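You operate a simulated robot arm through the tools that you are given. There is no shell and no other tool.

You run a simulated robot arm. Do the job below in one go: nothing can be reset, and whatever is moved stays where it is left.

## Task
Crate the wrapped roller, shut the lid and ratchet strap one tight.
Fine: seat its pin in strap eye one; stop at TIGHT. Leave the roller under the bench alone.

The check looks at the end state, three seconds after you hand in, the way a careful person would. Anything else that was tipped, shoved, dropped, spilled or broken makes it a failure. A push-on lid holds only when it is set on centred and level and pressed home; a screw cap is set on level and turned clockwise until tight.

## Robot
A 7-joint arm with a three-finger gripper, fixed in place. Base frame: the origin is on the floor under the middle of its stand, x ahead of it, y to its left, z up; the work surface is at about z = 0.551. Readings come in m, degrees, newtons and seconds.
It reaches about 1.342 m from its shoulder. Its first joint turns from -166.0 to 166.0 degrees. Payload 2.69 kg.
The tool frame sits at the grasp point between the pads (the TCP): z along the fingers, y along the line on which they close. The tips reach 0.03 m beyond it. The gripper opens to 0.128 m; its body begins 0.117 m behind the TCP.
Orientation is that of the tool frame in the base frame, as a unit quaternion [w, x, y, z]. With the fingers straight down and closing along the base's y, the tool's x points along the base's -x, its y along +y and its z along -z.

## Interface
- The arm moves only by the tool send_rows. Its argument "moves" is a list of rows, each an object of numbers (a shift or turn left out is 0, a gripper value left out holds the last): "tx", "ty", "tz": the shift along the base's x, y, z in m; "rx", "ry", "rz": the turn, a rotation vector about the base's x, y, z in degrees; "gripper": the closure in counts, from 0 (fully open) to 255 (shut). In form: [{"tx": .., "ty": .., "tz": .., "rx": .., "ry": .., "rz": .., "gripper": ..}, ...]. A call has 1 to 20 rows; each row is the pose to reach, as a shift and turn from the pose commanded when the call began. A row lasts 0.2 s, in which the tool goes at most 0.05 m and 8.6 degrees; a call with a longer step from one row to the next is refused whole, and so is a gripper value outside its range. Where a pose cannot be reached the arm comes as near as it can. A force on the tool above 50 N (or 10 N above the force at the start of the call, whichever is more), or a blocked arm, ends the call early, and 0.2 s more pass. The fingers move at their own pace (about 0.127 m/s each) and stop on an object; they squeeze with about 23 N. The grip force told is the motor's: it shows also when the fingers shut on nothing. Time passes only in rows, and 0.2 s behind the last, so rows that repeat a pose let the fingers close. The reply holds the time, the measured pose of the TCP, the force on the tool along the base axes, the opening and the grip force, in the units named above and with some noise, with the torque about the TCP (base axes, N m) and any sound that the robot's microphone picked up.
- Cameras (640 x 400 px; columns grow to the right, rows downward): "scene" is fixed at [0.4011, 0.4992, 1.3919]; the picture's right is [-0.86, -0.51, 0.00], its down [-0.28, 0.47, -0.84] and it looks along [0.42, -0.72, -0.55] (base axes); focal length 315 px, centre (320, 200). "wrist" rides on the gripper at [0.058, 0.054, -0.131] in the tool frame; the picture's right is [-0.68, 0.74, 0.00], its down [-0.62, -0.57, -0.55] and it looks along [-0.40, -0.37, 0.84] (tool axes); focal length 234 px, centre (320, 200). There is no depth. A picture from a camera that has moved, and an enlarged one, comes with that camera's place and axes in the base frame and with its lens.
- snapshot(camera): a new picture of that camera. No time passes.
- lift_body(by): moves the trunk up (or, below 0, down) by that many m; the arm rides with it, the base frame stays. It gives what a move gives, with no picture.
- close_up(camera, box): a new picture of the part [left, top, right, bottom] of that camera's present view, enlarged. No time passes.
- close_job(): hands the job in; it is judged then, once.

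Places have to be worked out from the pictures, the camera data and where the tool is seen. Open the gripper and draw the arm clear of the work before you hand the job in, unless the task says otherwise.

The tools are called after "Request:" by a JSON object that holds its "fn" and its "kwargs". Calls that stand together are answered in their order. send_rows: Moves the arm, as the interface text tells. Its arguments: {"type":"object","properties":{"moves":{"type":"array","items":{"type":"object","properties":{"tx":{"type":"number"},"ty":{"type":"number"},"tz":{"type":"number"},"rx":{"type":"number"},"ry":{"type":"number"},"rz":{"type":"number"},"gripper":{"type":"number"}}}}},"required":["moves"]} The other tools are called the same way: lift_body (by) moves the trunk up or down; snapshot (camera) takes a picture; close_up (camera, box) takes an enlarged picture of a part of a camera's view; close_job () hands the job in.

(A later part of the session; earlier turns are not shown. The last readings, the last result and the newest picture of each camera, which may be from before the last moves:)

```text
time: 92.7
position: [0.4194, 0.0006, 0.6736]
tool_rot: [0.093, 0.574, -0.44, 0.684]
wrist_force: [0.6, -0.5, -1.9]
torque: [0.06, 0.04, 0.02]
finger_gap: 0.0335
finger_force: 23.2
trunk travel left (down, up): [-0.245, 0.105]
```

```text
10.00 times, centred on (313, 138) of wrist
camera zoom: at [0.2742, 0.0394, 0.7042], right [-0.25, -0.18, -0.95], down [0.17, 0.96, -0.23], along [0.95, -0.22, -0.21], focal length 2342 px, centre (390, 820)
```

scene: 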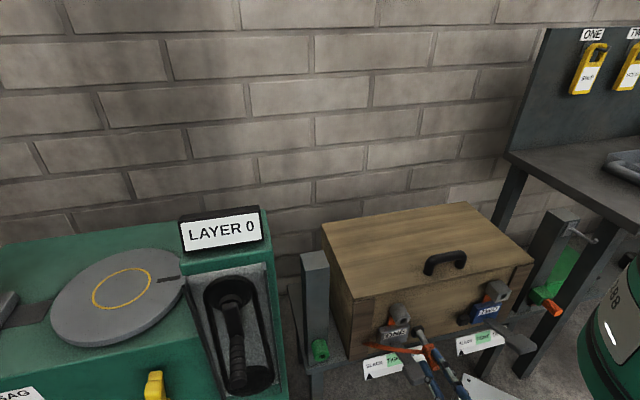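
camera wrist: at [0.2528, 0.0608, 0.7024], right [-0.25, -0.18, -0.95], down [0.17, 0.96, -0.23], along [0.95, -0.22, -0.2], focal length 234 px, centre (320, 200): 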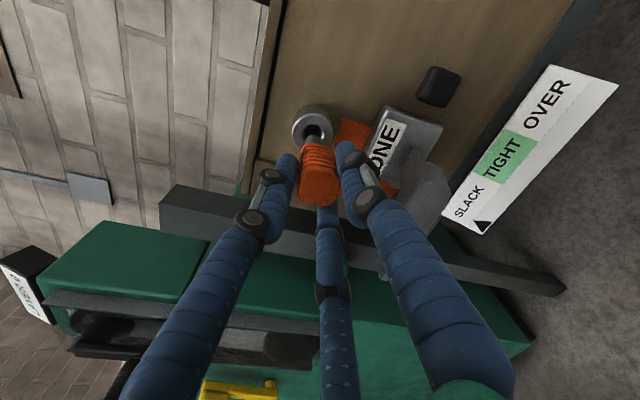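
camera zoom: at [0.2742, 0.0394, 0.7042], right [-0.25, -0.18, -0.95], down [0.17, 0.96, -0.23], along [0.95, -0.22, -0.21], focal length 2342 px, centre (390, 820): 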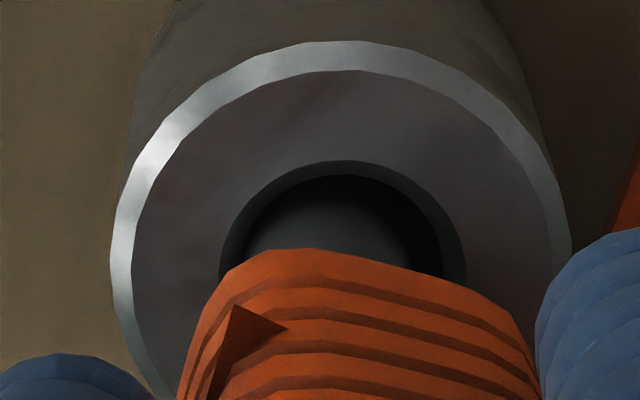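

The tip has entered the hole with no force. I nudge −1.2 mm along t and −1 mm down, and continue inserting.

Request:
{"fn": "send_rows", "kwargs": {"moves": [{"tx": -0.0009, "ty": -0.0008, "tz": -0.001}, {"tx": 0.0026, "ty": -0.0044, "tz": -0.001}, {"tx": 0.0061, "ty": -0.0079, "tz": -0.001}]}}

Request:
{"fn": "close_up", "kwargs": {"camera": "scene", "box": [393, 308, 425, 332]}}

Request:
{"fn": "close_up", "kwargs": {"camera": "wrist", "box": [288, 118, 338, 158]}}

```text
time: 93.5
position: [0.4241, -0.0073, 0.6719]
tool_rot: [0.094, 0.574, -0.44, 0.684]
wrist_force: [0.4, 0.3, -0.6]
torque: [0.07, 0.06, -0.04]
finger_gap: 0.0332
finger_force: 22.8
trunk travel left (down, up): [-0.245, 0.105]
```

```text
16.00 times, centred on (409, 320) of scene
camera zoom: at [0.4011, 0.4992, 1.3919], right [-0.86, -0.51, 0.0], down [-0.28, 0.47, -0.84], along [0.42, -0.72, -0.55], focal length 5039 px, centre (-1104, -1720)
```

zoom: 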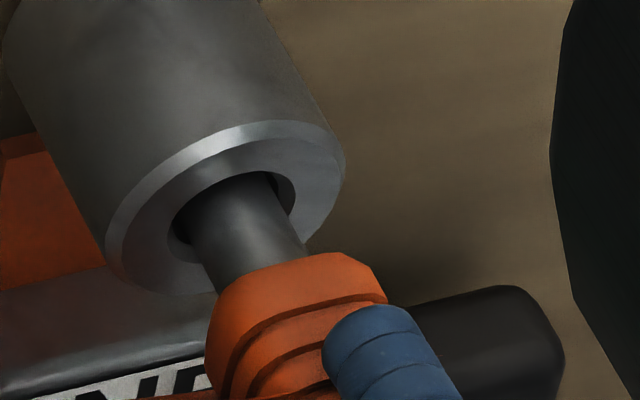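

```text
10.00 times, centred on (313, 138) of wrist
camera zoom: at [0.2797, 0.0312, 0.7025], right [-0.25, -0.18, -0.95], down [0.17, 0.96, -0.23], along [0.95, -0.22, -0.21], focal length 2342 px, centre (390, 820)
```

zoom: 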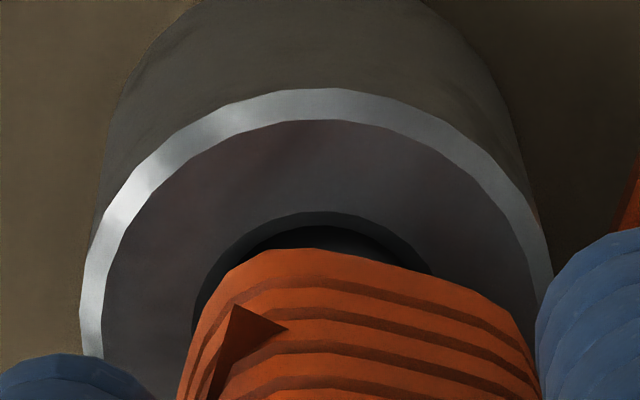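

Insertion proceeds freely; about 12 mm of shaft remain visible. I push on in small steps and watch for the seating force.

Request:
{"fn": "send_rows", "kwargs": {"moves": [{"tx": 0.0028, "ty": -0.0028}, {"tx": 0.0056, "ty": -0.0057}]}}

Request:
{"fn": "snapshot", "kwargs": {"camera": "scene"}}

Request:
{"fn": "close_up", "kwargs": {"camera": "scene", "box": [385, 300, 449, 345]}}

Request:
{"fn": "snapshot", "kwargs": {"camera": "wrist"}}

```text
time: 94.1
position: [0.4306, -0.0138, 0.6718]
tool_rot: [0.094, 0.574, -0.44, 0.684]
wrist_force: [-0.1, -1.1, -2.1]
torque: [0.06, 0.09, -0.01]
finger_gap: 0.0333
finger_force: 22.5
trunk travel left (down, up): [-0.245, 0.105]
```

```text
taken
```

scene: 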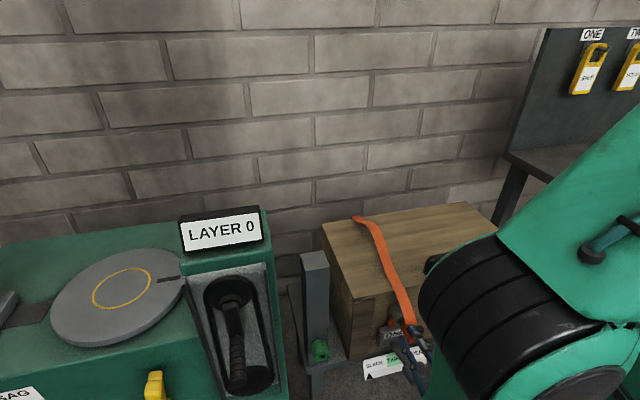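

```text
8.89 times, centred on (417, 322) of scene
camera zoom: at [0.4011, 0.4992, 1.3919], right [-0.86, -0.51, 0.0], down [-0.28, 0.47, -0.84], along [0.42, -0.72, -0.55], focal length 2800 px, centre (-542, -889)
```

zoom: 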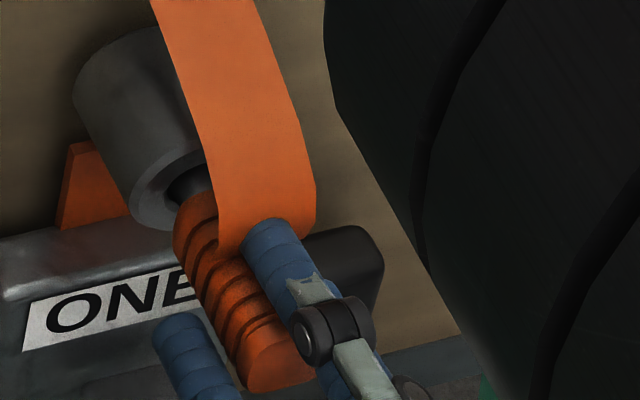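

```text
taken
camera wrist: at [0.2855, 0.0255, 0.7026], right [-0.25, -0.18, -0.95], down [0.17, 0.96, -0.23], along [0.95, -0.22, -0.2], focal length 234 px, centre (320, 200)
```

wrist: 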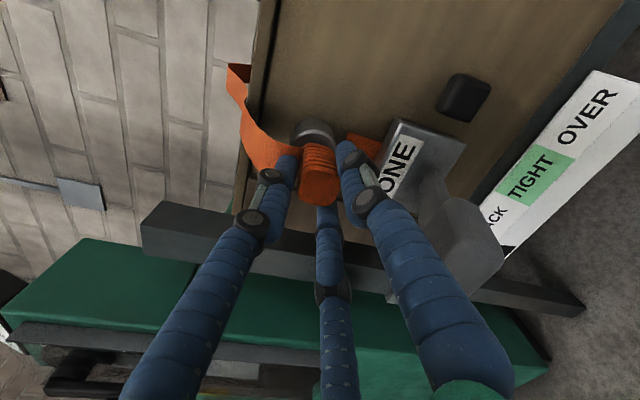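

The strap now runs over the lid to the pin – a good sign. A few millimetres of shaft still show, so I press on gently until it seats.

Request:
{"fn": "send_rows", "kwargs": {"moves": [{"tx": 0.0021, "ty": -0.0021}, {"tx": 0.0042, "ty": -0.0043}]}}

Request:
{"fn": "close_up", "kwargs": {"camera": "scene", "box": [385, 300, 449, 345]}}

Request:
{"fn": "close_up", "kwargs": {"camera": "wrist", "box": [270, 95, 370, 175]}}

```text
time: 94.7
position: [0.4342, -0.0195, 0.6711]
tool_rot: [0.095, 0.573, -0.441, 0.684]
wrist_force: [-0.2, 0.4, -0.8]
torque: [0.05, 0.04, -0.01]
finger_gap: 0.0337
finger_force: 23.2
trunk travel left (down, up): [-0.245, 0.105]
```

```text
8.89 times, centred on (417, 322) of scene
camera zoom: at [0.4011, 0.4992, 1.3919], right [-0.86, -0.51, 0.0], down [-0.28, 0.47, -0.84], along [0.42, -0.72, -0.55], focal length 2800 px, centre (-542, -889)
```

zoom: 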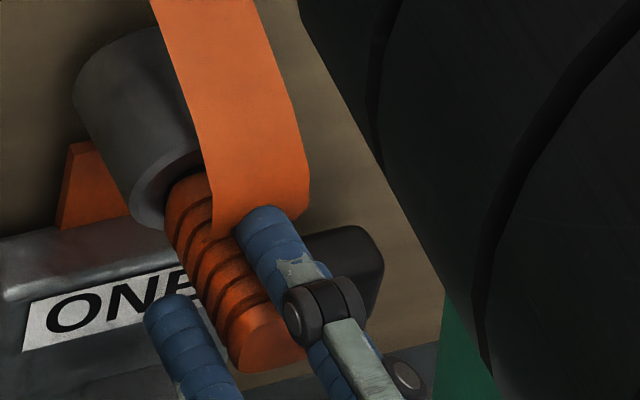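

```text
5.00 times, centred on (320, 135) of wrist
camera zoom: at [0.2895, 0.0208, 0.7023], right [-0.25, -0.18, -0.95], down [0.17, 0.96, -0.23], along [0.95, -0.22, -0.21], focal length 1171 px, centre (320, 525)
```

zoom: 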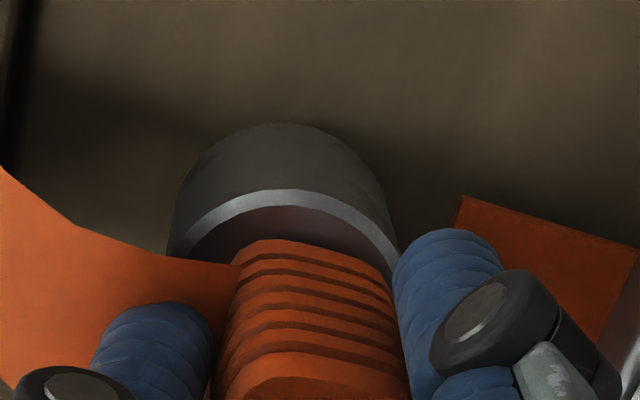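

The grip is practically at the eye's face. A bit more until I feel contact.

Request:
{"fn": "send_rows", "kwargs": {"moves": [{"tx": 0.0014, "ty": -0.0014}, {"tx": 0.0021, "ty": -0.0021}]}}

Request:
{"fn": "send_rows", "kwargs": {"moves": [{"tx": 0.0014, "ty": -0.0014}, {"tx": 0.0021, "ty": -0.0021}]}}

Request:
{"fn": "close_up", "kwargs": {"camera": "scene", "box": [385, 300, 449, 345]}}

```text
time: 95.3
position: [0.4351, -0.0205, 0.6727]
tool_rot: [0.095, 0.574, -0.441, 0.684]
wrist_force: [-18.3, 13.6, -2.7]
torque: [0.18, 0.24, -0.01]
finger_gap: 0.0334
finger_force: 22.6
trunk travel left (down, up): [-0.245, 0.105]
```

```text
time: 95.9
position: [0.4382, -0.0237, 0.6718]
tool_rot: [0.094, 0.574, -0.44, 0.684]
wrist_force: [-15.9, 10.7, -0.1]
torque: [0.04, 0.11, -0.06]
finger_gap: 0.0332
finger_force: 23.3
trunk travel left (down, up): [-0.245, 0.105]
```

```text
8.89 times, centred on (417, 322) of scene
camera zoom: at [0.4011, 0.4992, 1.3919], right [-0.86, -0.51, 0.0], down [-0.28, 0.47, -0.84], along [0.42, -0.72, -0.55], focal length 2800 px, centre (-542, -889)
```

zoom: 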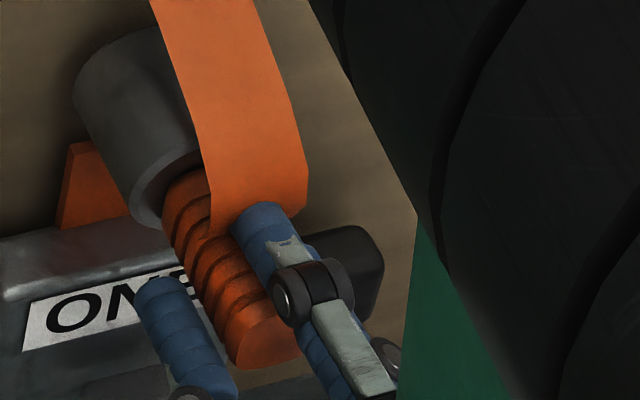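

Contact: ~20 N against the push and the grip no longer moves in, so the pin is seated. I open the fingers just enough (~55 mm) and check that the pin stays.

Request:
{"fn": "send_rows", "kwargs": {"moves": [{"tx": -0.0014, "ty": 0.0014}, {"tx": -0.0014, "ty": 0.0014, "gripper": 150}, {"tx": -0.0014, "ty": 0.0014, "gripper": 145}, {"tx": -0.0014, "ty": 0.0014, "gripper": 145}]}}

Request:
{"fn": "close_up", "kwargs": {"camera": "scene", "box": [385, 300, 449, 345]}}

Request:
{"fn": "close_up", "kwargs": {"camera": "wrist", "box": [250, 75, 410, 225]}}

```text
time: 96.9
position: [0.4385, -0.0209, 0.6708]
tool_rot: [0.094, 0.574, -0.439, 0.684]
wrist_force: [0.7, 0.3, 0.2]
torque: [-0.02, 0.05, -0.03]
finger_gap: 0.0551
finger_force: 0.0
trunk travel left (down, up): [-0.245, 0.105]
```

```text
8.89 times, centred on (417, 322) of scene
camera zoom: at [0.4011, 0.4992, 1.3919], right [-0.86, -0.51, 0.0], down [-0.28, 0.47, -0.84], along [0.42, -0.72, -0.55], focal length 2800 px, centre (-542, -889)
```

zoom: 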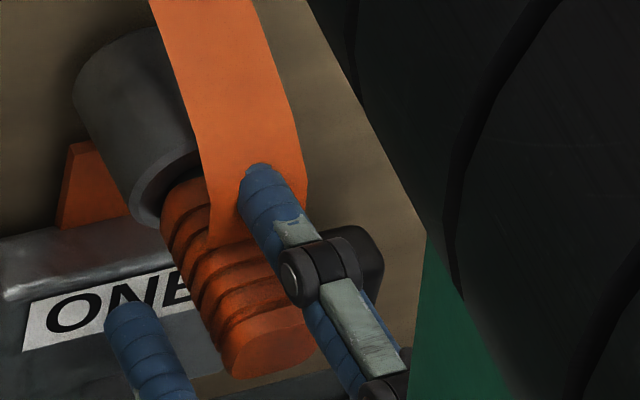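

```text
2.67 times, centred on (330, 150) of wrist
camera zoom: at [0.2928, 0.0179, 0.702], right [-0.25, -0.18, -0.95], down [0.17, 0.96, -0.23], along [0.95, -0.22, -0.21], focal length 624 px, centre (293, 333)
```

zoom: 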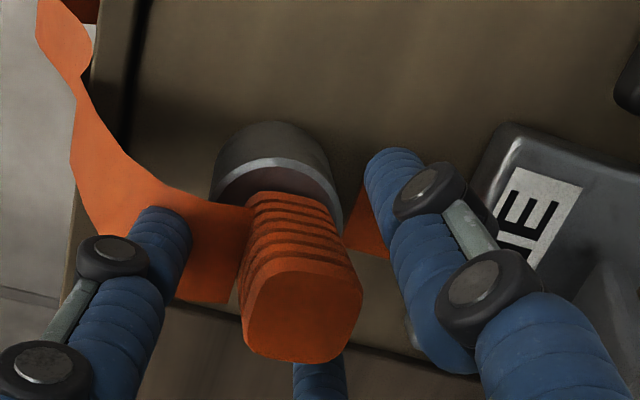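

The pin stays in the eye when released. I retreat straight back along the tool axis.

Request:
{"fn": "send_rows", "kwargs": {"moves": [{"tx": -0.014, "ty": 0.0142, "tz": 0.0009}, {"tx": -0.0316, "ty": 0.032, "tz": 0.002}, {"tx": -0.0492, "ty": 0.0498, "tz": 0.0033}, {"tx": -0.0668, "ty": 0.0675, "tz": 0.0045}]}}

Request:
{"fn": "snapshot", "kwargs": {"camera": "wrist"}}

Request:
{"fn": "snapshot", "kwargs": {"camera": "scene"}}

```text
time: 97.9
position: [0.3691, 0.0465, 0.6777]
tool_rot: [0.094, 0.574, -0.44, 0.684]
wrist_force: [0.0, -0.6, -0.2]
torque: [-0.02, 0.01, 0.0]
finger_gap: 0.0552
finger_force: 0.1
trunk travel left (down, up): [-0.245, 0.105]
```

```text
taken
camera wrist: at [0.2242, 0.0852, 0.7076], right [-0.25, -0.18, -0.95], down [0.17, 0.96, -0.23], along [0.95, -0.22, -0.21], focal length 234 px, centre (320, 200)
```

wrist: 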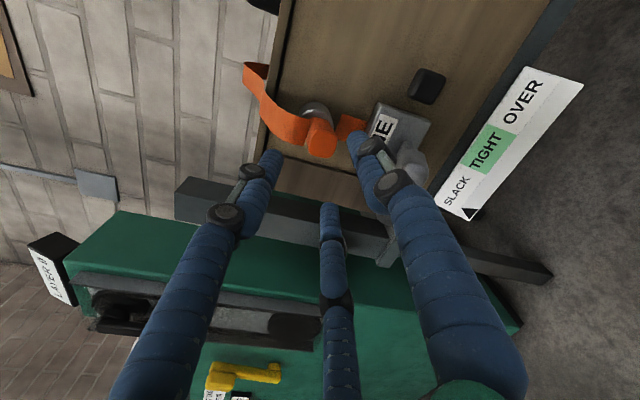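

```text
taken
```

scene: 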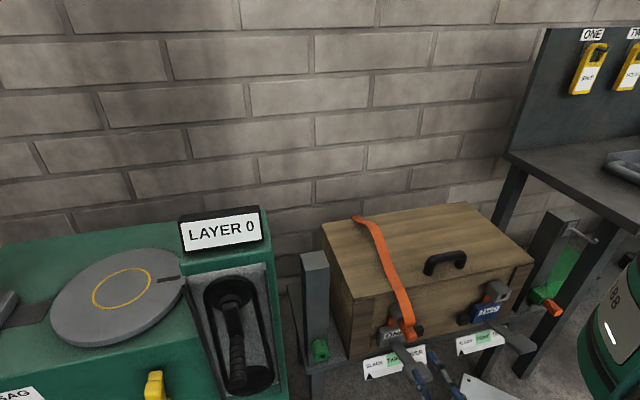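

The pin is seated and the strap lies slack over the lid. Next I study the ratchet lever: I raise the hand and tilt it down to look at it from the front.

Request:
{"fn": "send_rows", "kwargs": {"moves": [{"tx": -0.01, "ty": 0.01, "tz": 0.04}, {"tx": -0.015, "ty": 0.015, "tz": 0.08}, {"tx": -0.015, "ty": 0.015, "tz": 0.12, "rx": 5.3, "ry": 5.25}, {"tx": -0.015, "ty": 0.015, "tz": 0.16, "rx": 10.7, "ry": 10.5}, {"tx": -0.015, "ty": 0.015, "tz": 0.2, "rx": 16, "ry": 15.8}, {"tx": -0.015, "ty": 0.015, "tz": 0.22, "rx": 21.3, "ry": 21.1}, {"tx": -0.015, "ty": 0.015, "tz": 0.22, "rx": 26.7, "ry": 26.4}, {"tx": -0.015, "ty": 0.015, "tz": 0.22, "rx": 32, "ry": 31.6}]}}

Request:
{"fn": "snapshot", "kwargs": {"camera": "wrist"}}

Request:
{"fn": "close_up", "kwargs": {"camera": "scene", "box": [345, 290, 465, 390]}}

```text
time: 99.7
position: [0.3545, 0.0616, 0.8963]
tool_rot: [0.048, 0.739, -0.569, 0.357]
wrist_force: [-0.3, -0.3, -1.0]
torque: [0.0, -0.03, -0.02]
finger_gap: 0.0552
finger_force: 0.0
trunk travel left (down, up): [-0.245, 0.105]
```

```text
taken
camera wrist: at [0.2515, 0.0592, 1.0102], right [-0.71, 0.29, -0.64], down [0.17, 0.96, 0.23], along [0.68, 0.06, -0.73], focal length 234 px, centre (320, 200)
```

wrist: 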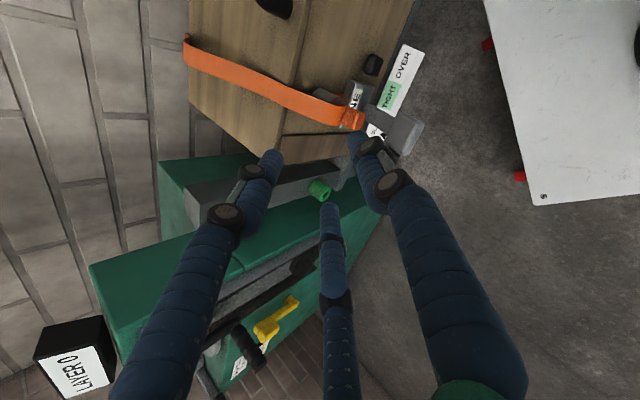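

```text
4.00 times, centred on (405, 340) of scene
camera zoom: at [0.4011, 0.4992, 1.3919], right [-0.86, -0.51, 0.0], down [-0.28, 0.47, -0.84], along [0.42, -0.72, -0.55], focal length 1260 px, centre (-20, -360)
```

zoom: 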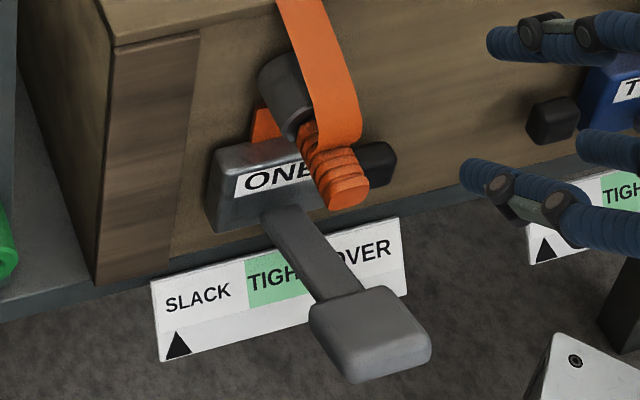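

I enlarge the wrist view around the lever and pointer scale.

Request:
{"fn": "close_up", "kwargs": {"camera": "wrist", "box": [320, 40, 450, 170]}}

```text
3.08 times, centred on (385, 105) of wrist
camera zoom: at [0.2515, 0.0592, 1.0102], right [-0.71, 0.29, -0.64], down [0.17, 0.96, 0.23], along [0.68, 0.06, -0.73], focal length 720 px, centre (120, 492)
```

zoom: 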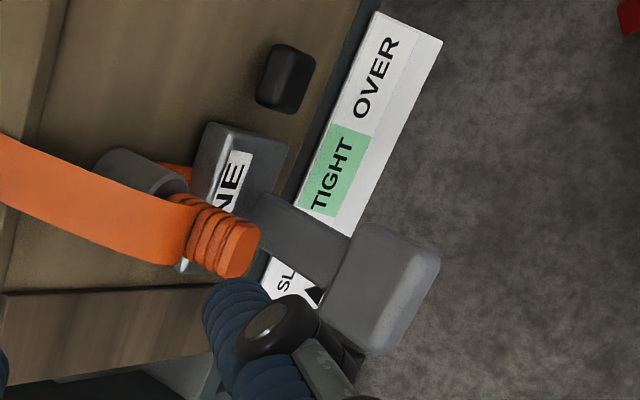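

The pad of lever one is at about (n −0.274, t 0.299, z≈0.60), the lever sloping up outward. I level the tool to vertical, close the fingers and hover over the pad to test a press.

Request:
{"fn": "send_rows", "kwargs": {"moves": [{"tz": 0.02, "rx": 5, "ry": 4.95, "gripper": 255}, {"tz": 0.03, "rx": 10, "ry": 9.9, "gripper": 255}, {"tz": 0.03, "rx": 15, "ry": 14.85}, {"tz": 0.03, "rx": 20, "ry": 19.8}, {"tz": 0.03, "rx": 25, "ry": 24.75}, {"tz": 0.03, "rx": 30, "ry": 29.7}]}}

Request:
{"fn": "snapshot", "kwargs": {"camera": "wrist"}}

Request:
{"fn": "snapshot", "kwargs": {"camera": "scene"}}

```text
time: 101.1
position: [0.3549, 0.0608, 0.9267]
tool_rot: [0.0, 0.793, -0.61, 0.0]
wrist_force: [0.6, 0.1, 0.6]
torque: [-0.01, 0.01, -0.02]
finger_gap: 0.0021
finger_force: 23.3
trunk travel left (down, up): [-0.245, 0.105]
```

```text
taken
camera wrist: at [0.3183, -0.0087, 1.0577], right [-0.89, 0.46, 0.0], down [0.39, 0.74, 0.55], along [0.26, 0.49, -0.84], focal length 234 px, centre (320, 200)
```

wrist: 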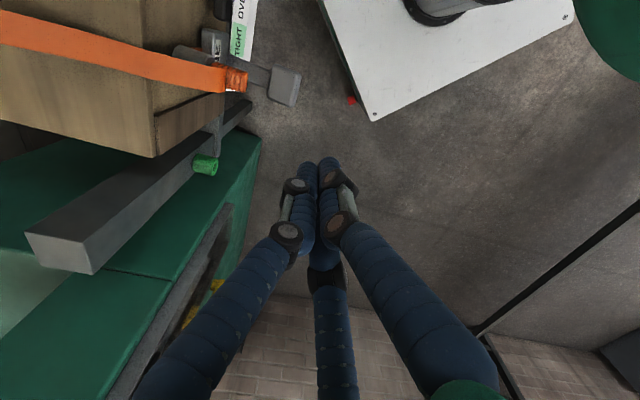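

```text
taken
```

scene: 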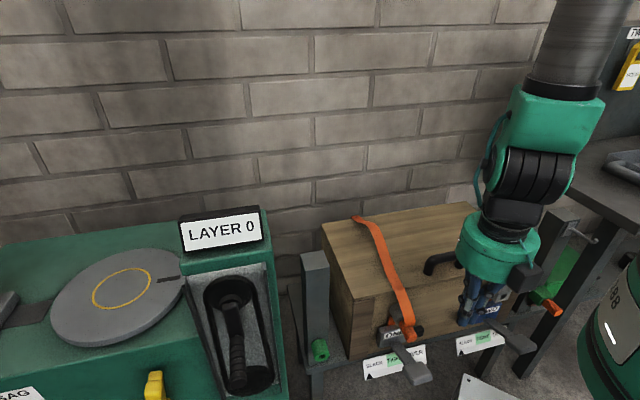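

The pad sits at about (0.403,0.018,0.60). I move over its outer part and come down to z≈0.70 (tips at 0.67).

Request:
{"fn": "send_rows", "kwargs": {"moves": [{"tx": 0.021, "ty": -0.0185}, {"tx": 0.042, "ty": -0.037, "tz": -0.02}, {"tx": 0.042, "ty": -0.037, "tz": -0.065}, {"tx": 0.042, "ty": -0.037, "tz": -0.11}, {"tx": 0.042, "ty": -0.037, "tz": -0.155}, {"tx": 0.042, "ty": -0.037, "tz": -0.2}, {"tx": 0.042, "ty": -0.037, "tz": -0.227}]}}

Request:
{"fn": "snapshot", "kwargs": {"camera": "wrist"}}

Request:
{"fn": "close_up", "kwargs": {"camera": "scene", "box": [345, 290, 465, 390]}}

```text
time: 102.7
position: [0.398, 0.0228, 0.6994]
tool_rot: [0.001, 0.794, -0.608, 0.002]
wrist_force: [0.8, 1.0, 0.0]
torque: [0.0, 0.03, 0.04]
finger_gap: 0.0022
finger_force: 22.6
trunk travel left (down, up): [-0.245, 0.105]
```

```text
taken
camera wrist: at [0.3604, -0.0476, 0.8305], right [-0.89, 0.46, 0.0], down [0.39, 0.74, 0.55], along [0.26, 0.48, -0.84], focal length 234 px, centre (320, 200)
```

wrist: 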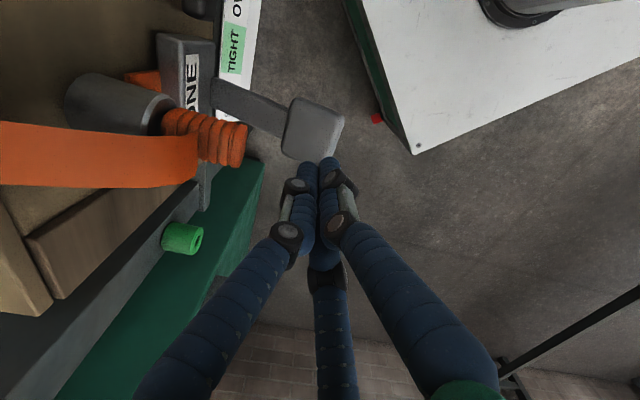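

```text
4.00 times, centred on (405, 340) of scene
camera zoom: at [0.4011, 0.4992, 1.3919], right [-0.86, -0.51, 0.0], down [-0.28, 0.47, -0.84], along [0.42, -0.72, -0.55], focal length 1260 px, centre (-20, -360)
```

zoom: 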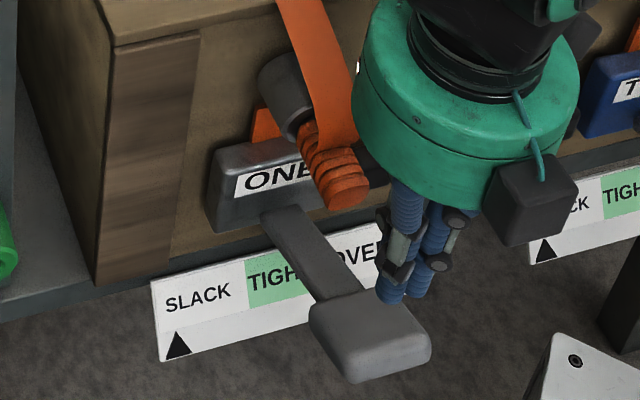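

The axis meets the pad ~9 mm left of its centre; I shift −8 mm along t and lower toward contact.

Request:
{"fn": "send_rows", "kwargs": {"moves": [{"tx": -0.0057, "ty": -0.0056}, {"tx": -0.0057, "ty": -0.0056, "tz": -0.02}, {"tx": -0.0057, "ty": -0.0056, "tz": -0.04}, {"tx": -0.0057, "ty": -0.0056, "tz": -0.05}]}}

Request:
{"fn": "send_rows", "kwargs": {"moves": [{"tz": -0.005}, {"tz": -0.01}, {"tz": -0.015}]}}

Request:
{"fn": "close_up", "kwargs": {"camera": "scene", "box": [345, 290, 465, 390]}}

```text
time: 103.7
position: [0.3907, 0.0164, 0.6495]
tool_rot: [0.001, 0.794, -0.608, 0.002]
wrist_force: [-0.7, 0.5, -0.2]
torque: [0.03, 0.0, -0.02]
finger_gap: 0.0023
finger_force: 23.0
trunk travel left (down, up): [-0.245, 0.105]
```

```text
time: 104.5
position: [0.3914, 0.0193, 0.6329]
tool_rot: [0.0, 0.793, -0.61, 0.0]
wrist_force: [0.9, -0.4, -0.7]
torque: [-0.03, -0.01, 0.0]
finger_gap: 0.0019
finger_force: 31.6
trunk travel left (down, up): [-0.245, 0.105]
```

```text
4.00 times, centred on (405, 340) of scene
camera zoom: at [0.4011, 0.4992, 1.3919], right [-0.86, -0.51, 0.0], down [-0.28, 0.47, -0.84], along [0.42, -0.72, -0.55], focal length 1260 px, centre (-20, -360)
```

zoom: 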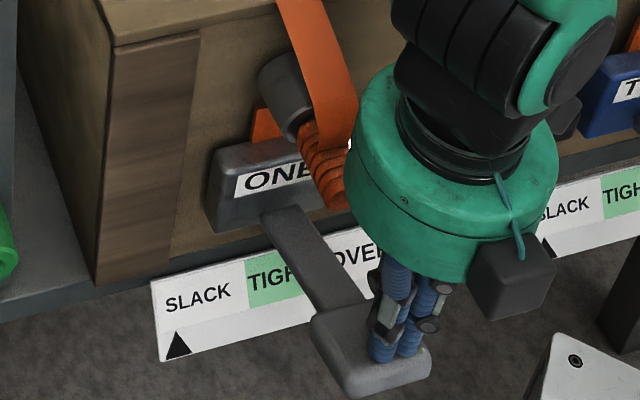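

The lever moves down freely under the fingertips, with no sound yet. I continue downward.

Request:
{"fn": "send_rows", "kwargs": {"moves": [{"tz": -0.006}, {"tz": -0.012}, {"tz": -0.018}]}}

Request:
{"fn": "close_up", "kwargs": {"camera": "scene", "box": [345, 290, 465, 390]}}

Request:
{"fn": "snapshot", "kwargs": {"camera": "wrist"}}

```text
time: 105.3
position: [0.3925, 0.0177, 0.6214]
tool_rot: [0.003, 0.793, -0.609, 0.0]
wrist_force: [0.0, -0.4, -0.1]
torque: [-0.04, 0.0, -0.01]
finger_gap: 0.0021
finger_force: 31.8
out of reach, approached as far as the arm can: row 3
trunk travel left (down, up): [-0.245, 0.105]
```

```text
4.00 times, centred on (405, 340) of scene
camera zoom: at [0.4011, 0.4992, 1.3919], right [-0.86, -0.51, 0.0], down [-0.28, 0.47, -0.84], along [0.42, -0.72, -0.55], focal length 1260 px, centre (-20, -360)
```

zoom: 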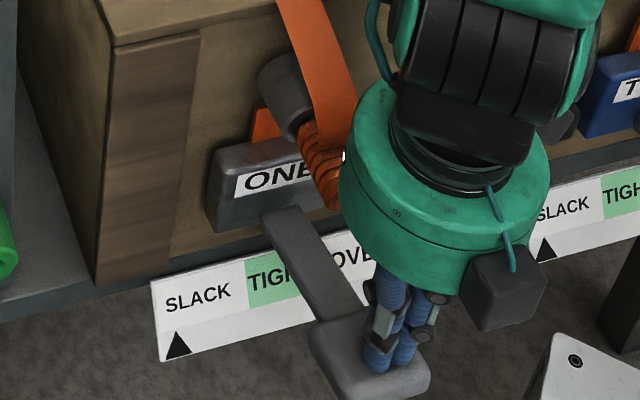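

```text
taken
camera wrist: at [0.3565, -0.0518, 0.7529], right [-0.89, 0.46, 0.0], down [0.39, 0.74, 0.54], along [0.25, 0.48, -0.84], focal length 234 px, centre (320, 200)
```

wrist: 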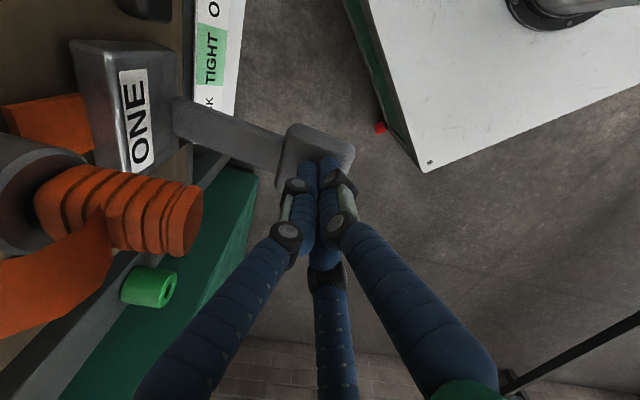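

The lever has been pushed ~1 cm down without resistance; the arm is at a reach limit here. I lift off to see whether the lever springs back.

Request:
{"fn": "send_rows", "kwargs": {"moves": [{"tz": 0.02}, {"tz": 0.05}, {"tz": 0.09}]}}

Request:
{"fn": "close_up", "kwargs": {"camera": "scene", "box": [345, 290, 465, 390]}}

Request:
{"fn": "snapshot", "kwargs": {"camera": "wrist"}}

```text
time: 106.1
position: [0.3902, 0.0167, 0.7107]
tool_rot: [0.0, 0.793, -0.609, 0.001]
wrist_force: [-0.5, 0.5, 0.0]
torque: [-0.01, -0.03, -0.03]
finger_gap: 0.0021
finger_force: 31.5
trunk travel left (down, up): [-0.245, 0.105]
```

```text
4.00 times, centred on (405, 340) of scene
camera zoom: at [0.4011, 0.4992, 1.3919], right [-0.86, -0.51, 0.0], down [-0.28, 0.47, -0.84], along [0.42, -0.72, -0.55], focal length 1260 px, centre (-20, -360)
```

zoom: 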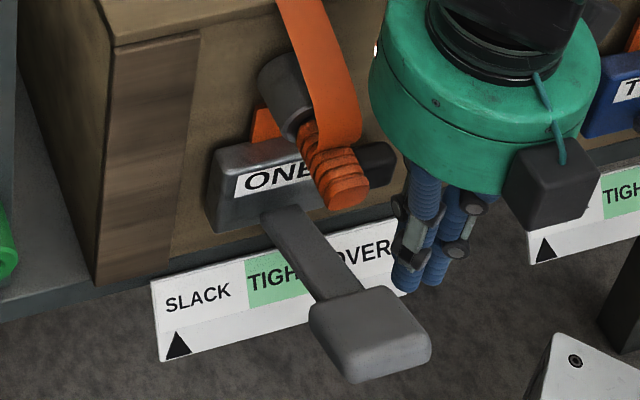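

```text
taken
camera wrist: at [0.3546, -0.0516, 0.8425], right [-0.89, 0.46, 0.0], down [0.39, 0.74, 0.55], along [0.26, 0.48, -0.84], focal length 234 px, centre (320, 200)
```

wrist: 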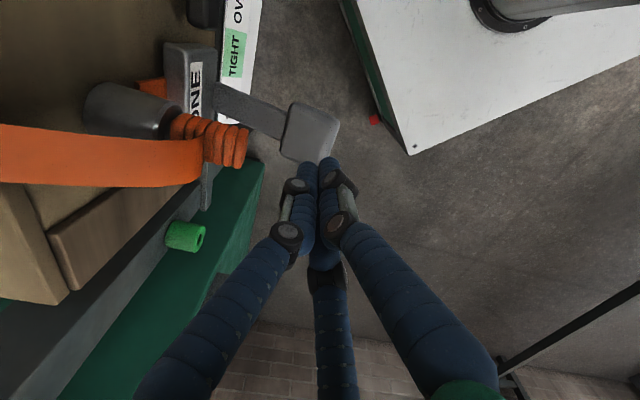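

The lever springs back up on release, so it is pumped by pressing it down; pointer still at SLACK. To reach lower I raise the tool and lower the trunk.

Request:
{"fn": "send_rows", "kwargs": {"moves": [{"tz": 0.04}, {"tz": 0.08}, {"tz": 0.12}, {"tz": 0.16}, {"tz": 0.19}]}}

Request:
{"fn": "lift_body", "kwargs": {"by": -0.18}}

Request:
{"fn": "snapshot", "kwargs": {"camera": "scene"}}

Request:
{"fn": "snapshot", "kwargs": {"camera": "wrist"}}

```text
time: 107.3
position: [0.3918, 0.0182, 0.9002]
tool_rot: [0.001, 0.793, -0.609, 0.002]
wrist_force: [-0.4, 0.1, 0.1]
torque: [0.02, 0.02, -0.02]
finger_gap: 0.0021
finger_force: 31.2
trunk travel left (down, up): [-0.245, 0.105]
```

```text
time: 109.3
position: [0.3922, 0.0188, 0.7207]
tool_rot: [0.0, 0.793, -0.609, 0.002]
wrist_force: [0.0, -0.1, -0.9]
torque: [-0.05, -0.02, -0.01]
finger_gap: 0.0022
finger_force: 31.9
trunk travel left (down, up): [-0.065, 0.285]
```

```text
taken
```

scene: 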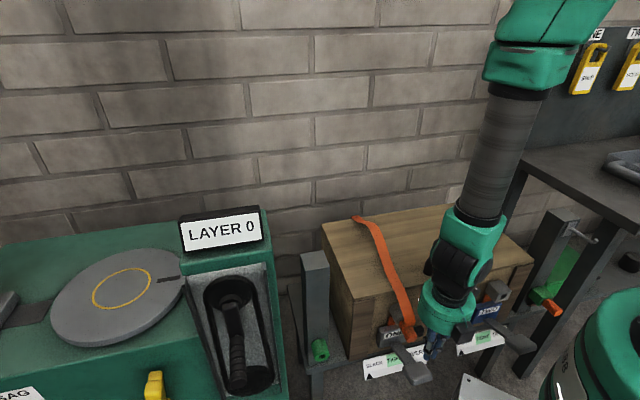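

```text
taken
camera wrist: at [0.3555, -0.0509, 0.8522], right [-0.89, 0.46, 0.0], down [0.39, 0.74, 0.55], along [0.26, 0.48, -0.84], focal length 234 px, centre (320, 200)
```

wrist: 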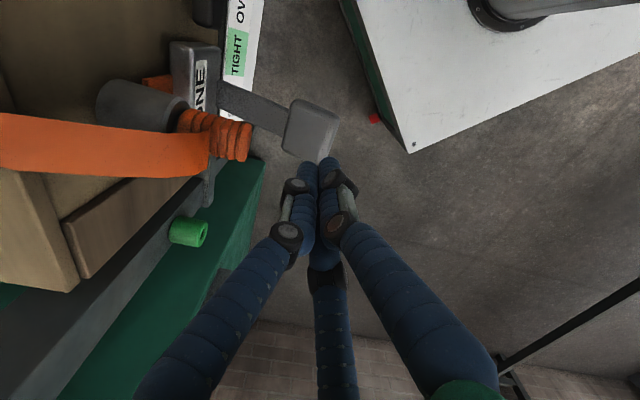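

Clear so far. To keep the gripper body away from the pin while pressing low, I tilt the hand 25° outward, then press the lever down in steps.

Request:
{"fn": "send_rows", "kwargs": {"moves": [{"tx": 0.001, "ty": 0.004, "rx": -5.9, "ry": -5.85}, {"tx": 0.001, "ty": 0.004, "rx": -11.8, "ry": -11.7}, {"tx": 0.001, "ty": 0.004, "rx": -17.8, "ry": -17.6}, {"tx": 0.001, "ty": 0.004, "tz": -0.03, "rx": -17.8, "ry": -17.6}, {"tx": 0.001, "ty": 0.004, "tz": -0.06, "rx": -17.8, "ry": -17.6}]}}

Request:
{"fn": "snapshot", "kwargs": {"camera": "scene"}}

Request:
{"fn": "snapshot", "kwargs": {"camera": "wrist"}}

```text
time: 110.5
position: [0.3947, 0.024, 0.6612]
tool_rot: [0.029, 0.774, -0.595, 0.216]
wrist_force: [-0.7, -0.1, 0.6]
torque: [0.07, -0.1, 0.07]
finger_gap: 0.0021
finger_force: 31.5
trunk travel left (down, up): [-0.065, 0.285]
```

```text
taken
```

scene: 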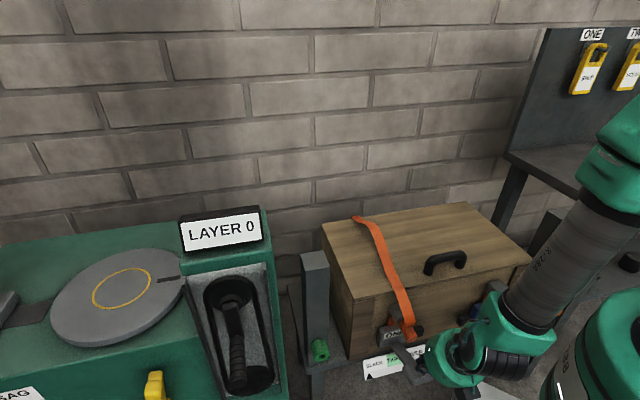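

```text
taken
camera wrist: at [0.3161, -0.0051, 0.7898], right [-0.82, 0.4, -0.41], down [0.24, 0.89, 0.39], along [0.52, 0.22, -0.83], focal length 234 px, centre (320, 200)
```

wrist: 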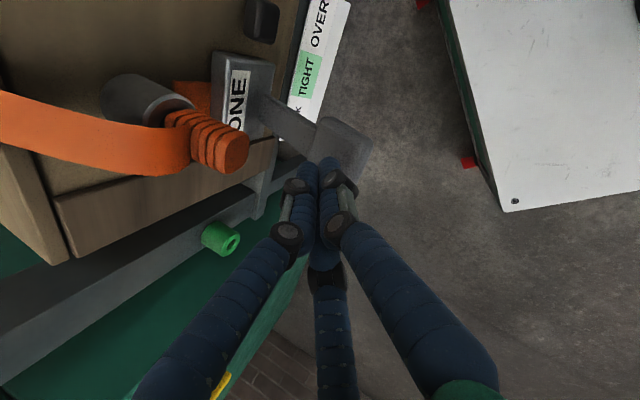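

Good view of lever, pin and scale with safe clearance. Pressing down now in steps, listening for clicks.

Request:
{"fn": "send_rows", "kwargs": {"moves": [{"tz": -0.01}, {"tz": -0.02}, {"tz": -0.03}, {"tz": -0.04}, {"tz": -0.05}]}}

Request:
{"fn": "snapshot", "kwargs": {"camera": "wrist"}}

Request:
{"fn": "close_up", "kwargs": {"camera": "scene", "box": [345, 290, 465, 390]}}

```text
time: 111.7
position: [0.3933, 0.0237, 0.6097]
tool_rot: [0.029, 0.774, -0.594, 0.217]
wrist_force: [1.5, 0.2, 1.1]
torque: [0.0, -0.01, 0.02]
finger_gap: 0.0018
finger_force: 31.5
trunk travel left (down, up): [-0.065, 0.285]
```

```text
taken
camera wrist: at [0.3159, -0.0058, 0.7395], right [-0.82, 0.4, -0.41], down [0.24, 0.89, 0.39], along [0.52, 0.22, -0.83], focal length 234 px, centre (320, 200)
```

wrist: 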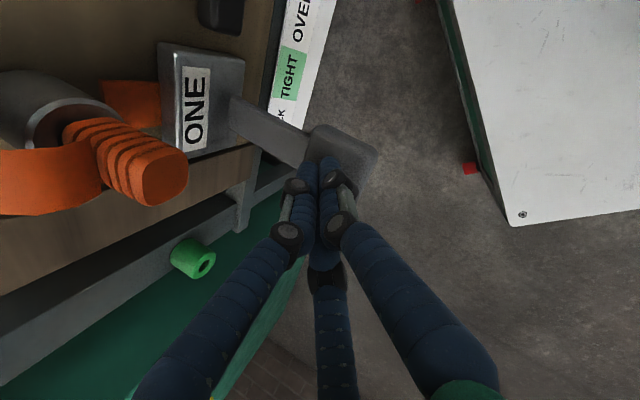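

```text
4.00 times, centred on (405, 340) of scene
camera zoom: at [0.4011, 0.4992, 1.3919], right [-0.86, -0.51, 0.0], down [-0.28, 0.47, -0.84], along [0.42, -0.72, -0.55], focal length 1260 px, centre (-20, -360)
```

zoom: 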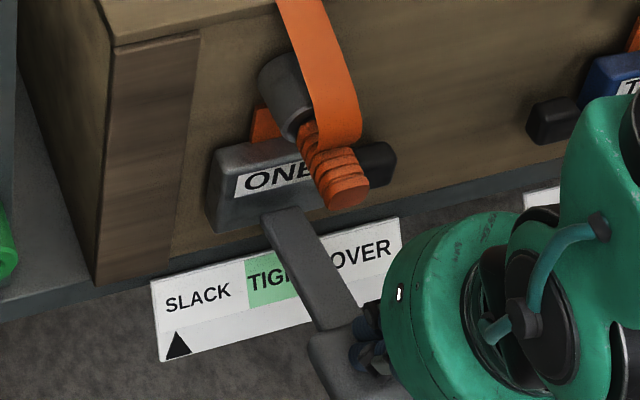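

The lever follows with little force, no click yet. I keep pressing.

Request:
{"fn": "send_rows", "kwargs": {"moves": [{"tz": -0.01}, {"tz": -0.02}, {"tz": -0.03}]}}

Request:
{"fn": "close_up", "kwargs": {"camera": "scene", "box": [345, 290, 465, 390]}}

Request:
{"fn": "snapshot", "kwargs": {"camera": "wrist"}}

```text
time: 112.5
position: [0.3928, 0.0219, 0.58]
tool_rot: [0.03, 0.774, -0.595, 0.216]
wrist_force: [0.3, 0.1, 1.1]
torque: [0.03, -0.03, 0.01]
finger_gap: 0.0021
finger_force: 31.1
trunk travel left (down, up): [-0.065, 0.285]
```

```text
4.00 times, centred on (405, 340) of scene
camera zoom: at [0.4011, 0.4992, 1.3919], right [-0.86, -0.51, 0.0], down [-0.28, 0.47, -0.84], along [0.42, -0.72, -0.55], focal length 1260 px, centre (-20, -360)
```

zoom: 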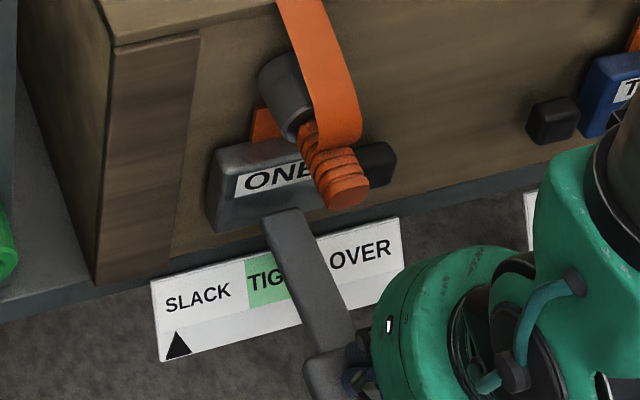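

```text
taken
camera wrist: at [0.3158, -0.006, 0.7087], right [-0.82, 0.4, -0.41], down [0.24, 0.89, 0.39], along [0.52, 0.22, -0.83], focal length 234 px, centre (320, 200)
```

wrist: 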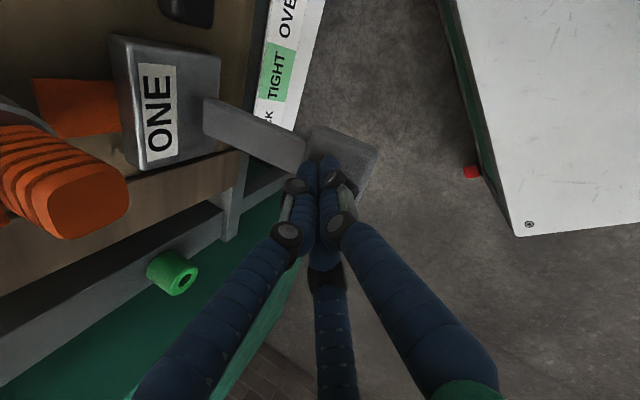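

Still no click and low force; pointer unmoved. I continue down.

Request:
{"fn": "send_rows", "kwargs": {"moves": [{"tz": -0.01}, {"tz": -0.02}, {"tz": -0.03}]}}

Request:
{"fn": "close_up", "kwargs": {"camera": "scene", "box": [345, 290, 465, 390]}}

Request:
{"fn": "snapshot", "kwargs": {"camera": "wrist"}}

```text
time: 113.3
position: [0.3932, 0.0213, 0.5504]
tool_rot: [0.03, 0.774, -0.594, 0.216]
wrist_force: [0.3, 0.7, 1.1]
torque: [0.01, -0.01, -0.01]
finger_gap: 0.0024
finger_force: 31.7
trunk travel left (down, up): [-0.065, 0.285]
```

```text
4.00 times, centred on (405, 340) of scene
camera zoom: at [0.4011, 0.4992, 1.3919], right [-0.86, -0.51, 0.0], down [-0.28, 0.47, -0.84], along [0.42, -0.72, -0.55], focal length 1260 px, centre (-20, -360)
```

zoom: 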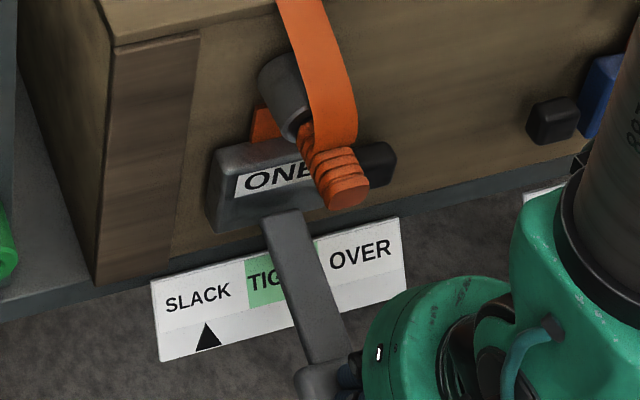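

```text
taken
camera wrist: at [0.3161, -0.0069, 0.6789], right [-0.82, 0.4, -0.41], down [0.24, 0.89, 0.39], along [0.52, 0.22, -0.83], focal length 234 px, centre (320, 200)
```

wrist: 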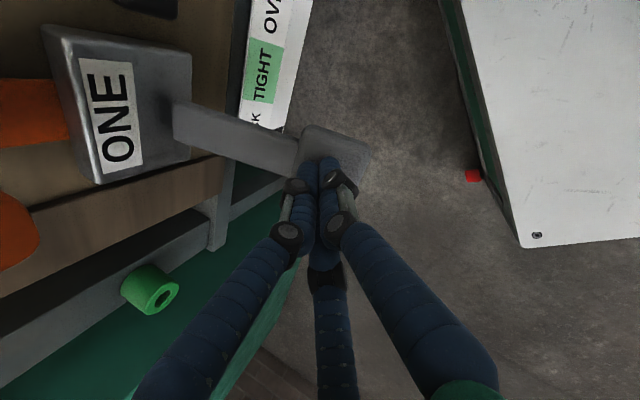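

The pointer has moved one step from SLACK toward TIGHT. I press a little further to learn whether it advances in steps within a stroke.

Request:
{"fn": "send_rows", "kwargs": {"moves": [{"tz": -0.007}, {"tz": -0.015}]}}

Request:
{"fn": "close_up", "kwargs": {"camera": "scene", "box": [345, 290, 465, 390]}}

```text
time: 113.9
position: [0.3944, 0.0215, 0.5423]
tool_rot: [0.03, 0.773, -0.595, 0.217]
wrist_force: [-14.0, 5.7, 43.5]
torque: [0.12, 0.43, 0.04]
finger_gap: 0.0062
finger_force: 31.5
trunk travel left (down, up): [-0.065, 0.285]
stopped in row 2: the force on the tool passed its limit at 67 N (the readings are from after the stop); the commanded pose is now the measured one
```

```text
4.00 times, centred on (405, 340) of scene
camera zoom: at [0.4011, 0.4992, 1.3919], right [-0.86, -0.51, 0.0], down [-0.28, 0.47, -0.84], along [0.42, -0.72, -0.55], focal length 1260 px, centre (-20, -360)
```

zoom: 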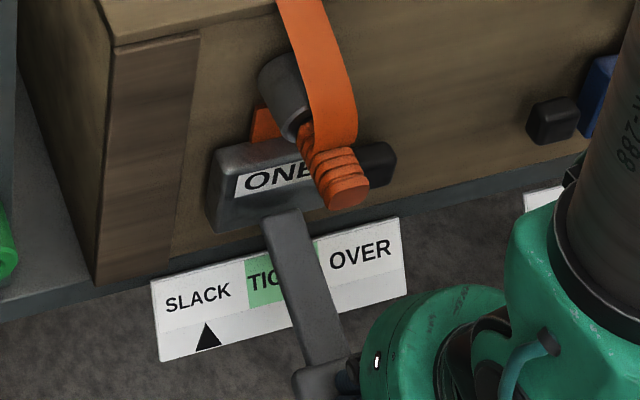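

The lever hit its lower stop (one step per full stroke). I raise to let it spring back fully and check the pointer holds.

Request:
{"fn": "send_rows", "kwargs": {"moves": [{"tz": 0.02}, {"tz": 0.045}, {"tz": 0.07}, {"tz": 0.095}, {"tz": 0.118}, {"tz": 0.118}]}}

Request:
{"fn": "close_up", "kwargs": {"camera": "scene", "box": [345, 290, 465, 390]}}

Request:
{"fn": "snapshot", "kwargs": {"camera": "wrist"}}

```text
time: 115.3
position: [0.396, 0.0223, 0.6574]
tool_rot: [0.029, 0.774, -0.594, 0.218]
wrist_force: [-0.8, 0.3, -0.1]
torque: [0.02, -0.02, -0.03]
finger_gap: 0.0017
finger_force: 31.7
trunk travel left (down, up): [-0.065, 0.285]
```

```text
4.00 times, centred on (405, 340) of scene
camera zoom: at [0.4011, 0.4992, 1.3919], right [-0.86, -0.51, 0.0], down [-0.28, 0.47, -0.84], along [0.42, -0.72, -0.55], focal length 1260 px, centre (-20, -360)
```

zoom: 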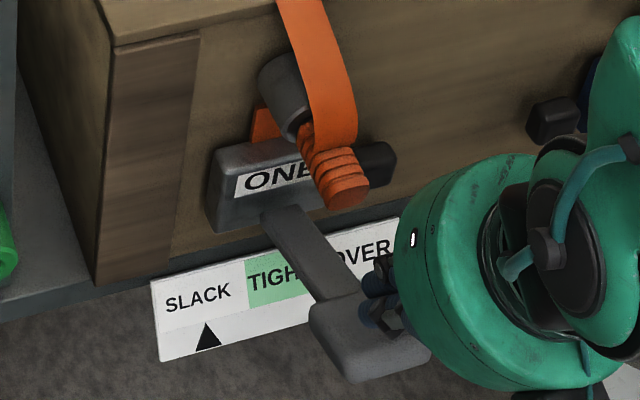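

```text
taken
camera wrist: at [0.3176, -0.0057, 0.7869], right [-0.82, 0.4, -0.41], down [0.24, 0.89, 0.39], along [0.52, 0.22, -0.83], focal length 234 px, centre (320, 200)
```

wrist: 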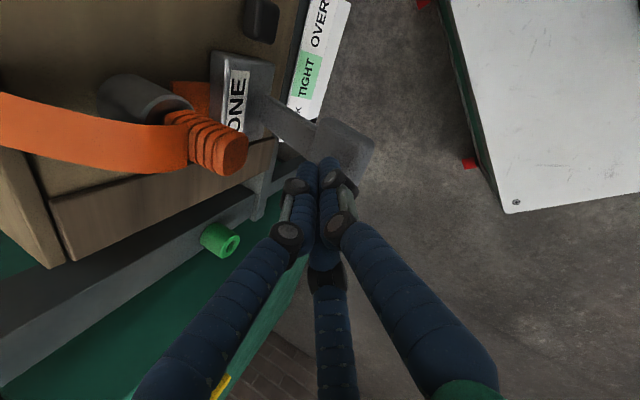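

The pointer holds and the lever is back up. Second stroke: press down to just above the stop (z≈0.551).

Request:
{"fn": "send_rows", "kwargs": {"moves": [{"tz": -0.018}, {"tz": -0.036}, {"tz": -0.054}, {"tz": -0.072}, {"tz": -0.088}, {"tz": -0.098}, {"tz": -0.106}]}}

Request:
{"fn": "close_up", "kwargs": {"camera": "scene", "box": [345, 290, 465, 390]}}

```text
time: 116.9
position: [0.394, 0.0211, 0.5527]
tool_rot: [0.03, 0.774, -0.594, 0.217]
wrist_force: [0.1, -0.7, 0.5]
torque: [0.03, 0.03, -0.01]
finger_gap: 0.0021
finger_force: 30.6
trunk travel left (down, up): [-0.065, 0.285]
```

```text
4.00 times, centred on (405, 340) of scene
camera zoom: at [0.4011, 0.4992, 1.3919], right [-0.86, -0.51, 0.0], down [-0.28, 0.47, -0.84], along [0.42, -0.72, -0.55], focal length 1260 px, centre (-20, -360)
```

zoom: 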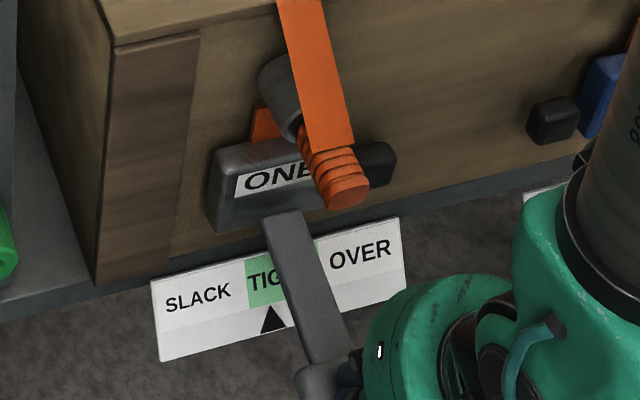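

The pointer now stands under TIGHT and the strap is taut – I stop here. I raise the hand gently and verify the pointer stays.

Request:
{"fn": "send_rows", "kwargs": {"moves": [{"tz": 0.015}, {"tz": 0.035}, {"tz": 0.06}, {"tz": 0.085}, {"tz": 0.11}, {"tz": 0.14}, {"tz": 0.17}]}}

Request:
{"fn": "close_up", "kwargs": {"camera": "scene", "box": [345, 290, 465, 390]}}

Request:
{"fn": "snapshot", "kwargs": {"camera": "wrist"}}

```text
time: 118.5
position: [0.3921, 0.0214, 0.7218]
tool_rot: [0.029, 0.773, -0.595, 0.217]
wrist_force: [0.1, -0.4, -0.8]
torque: [-0.03, 0.02, 0.0]
finger_gap: 0.0022
finger_force: 31.3
trunk travel left (down, up): [-0.065, 0.285]
```

```text
4.00 times, centred on (405, 340) of scene
camera zoom: at [0.4011, 0.4992, 1.3919], right [-0.86, -0.51, 0.0], down [-0.28, 0.47, -0.84], along [0.42, -0.72, -0.55], focal length 1260 px, centre (-20, -360)
```

zoom: 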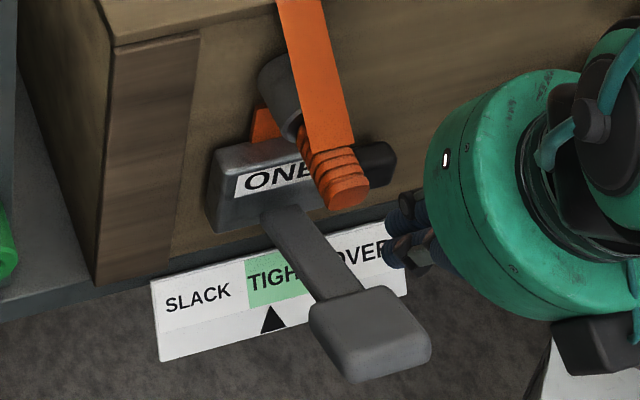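

```text
taken
camera wrist: at [0.3151, -0.0074, 0.8505], right [-0.82, 0.4, -0.41], down [0.24, 0.89, 0.39], along [0.52, 0.22, -0.83], focal length 234 px, centre (320, 200)
```

wrist: 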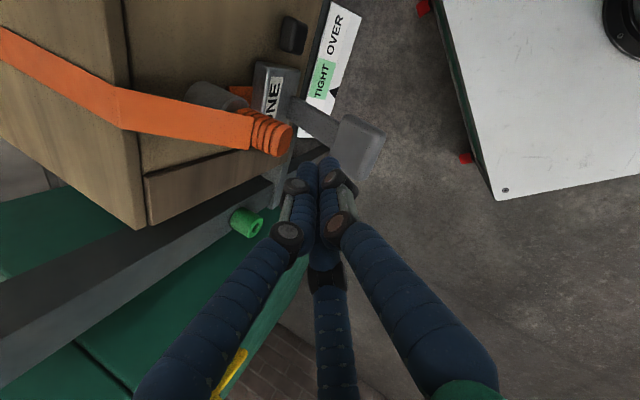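

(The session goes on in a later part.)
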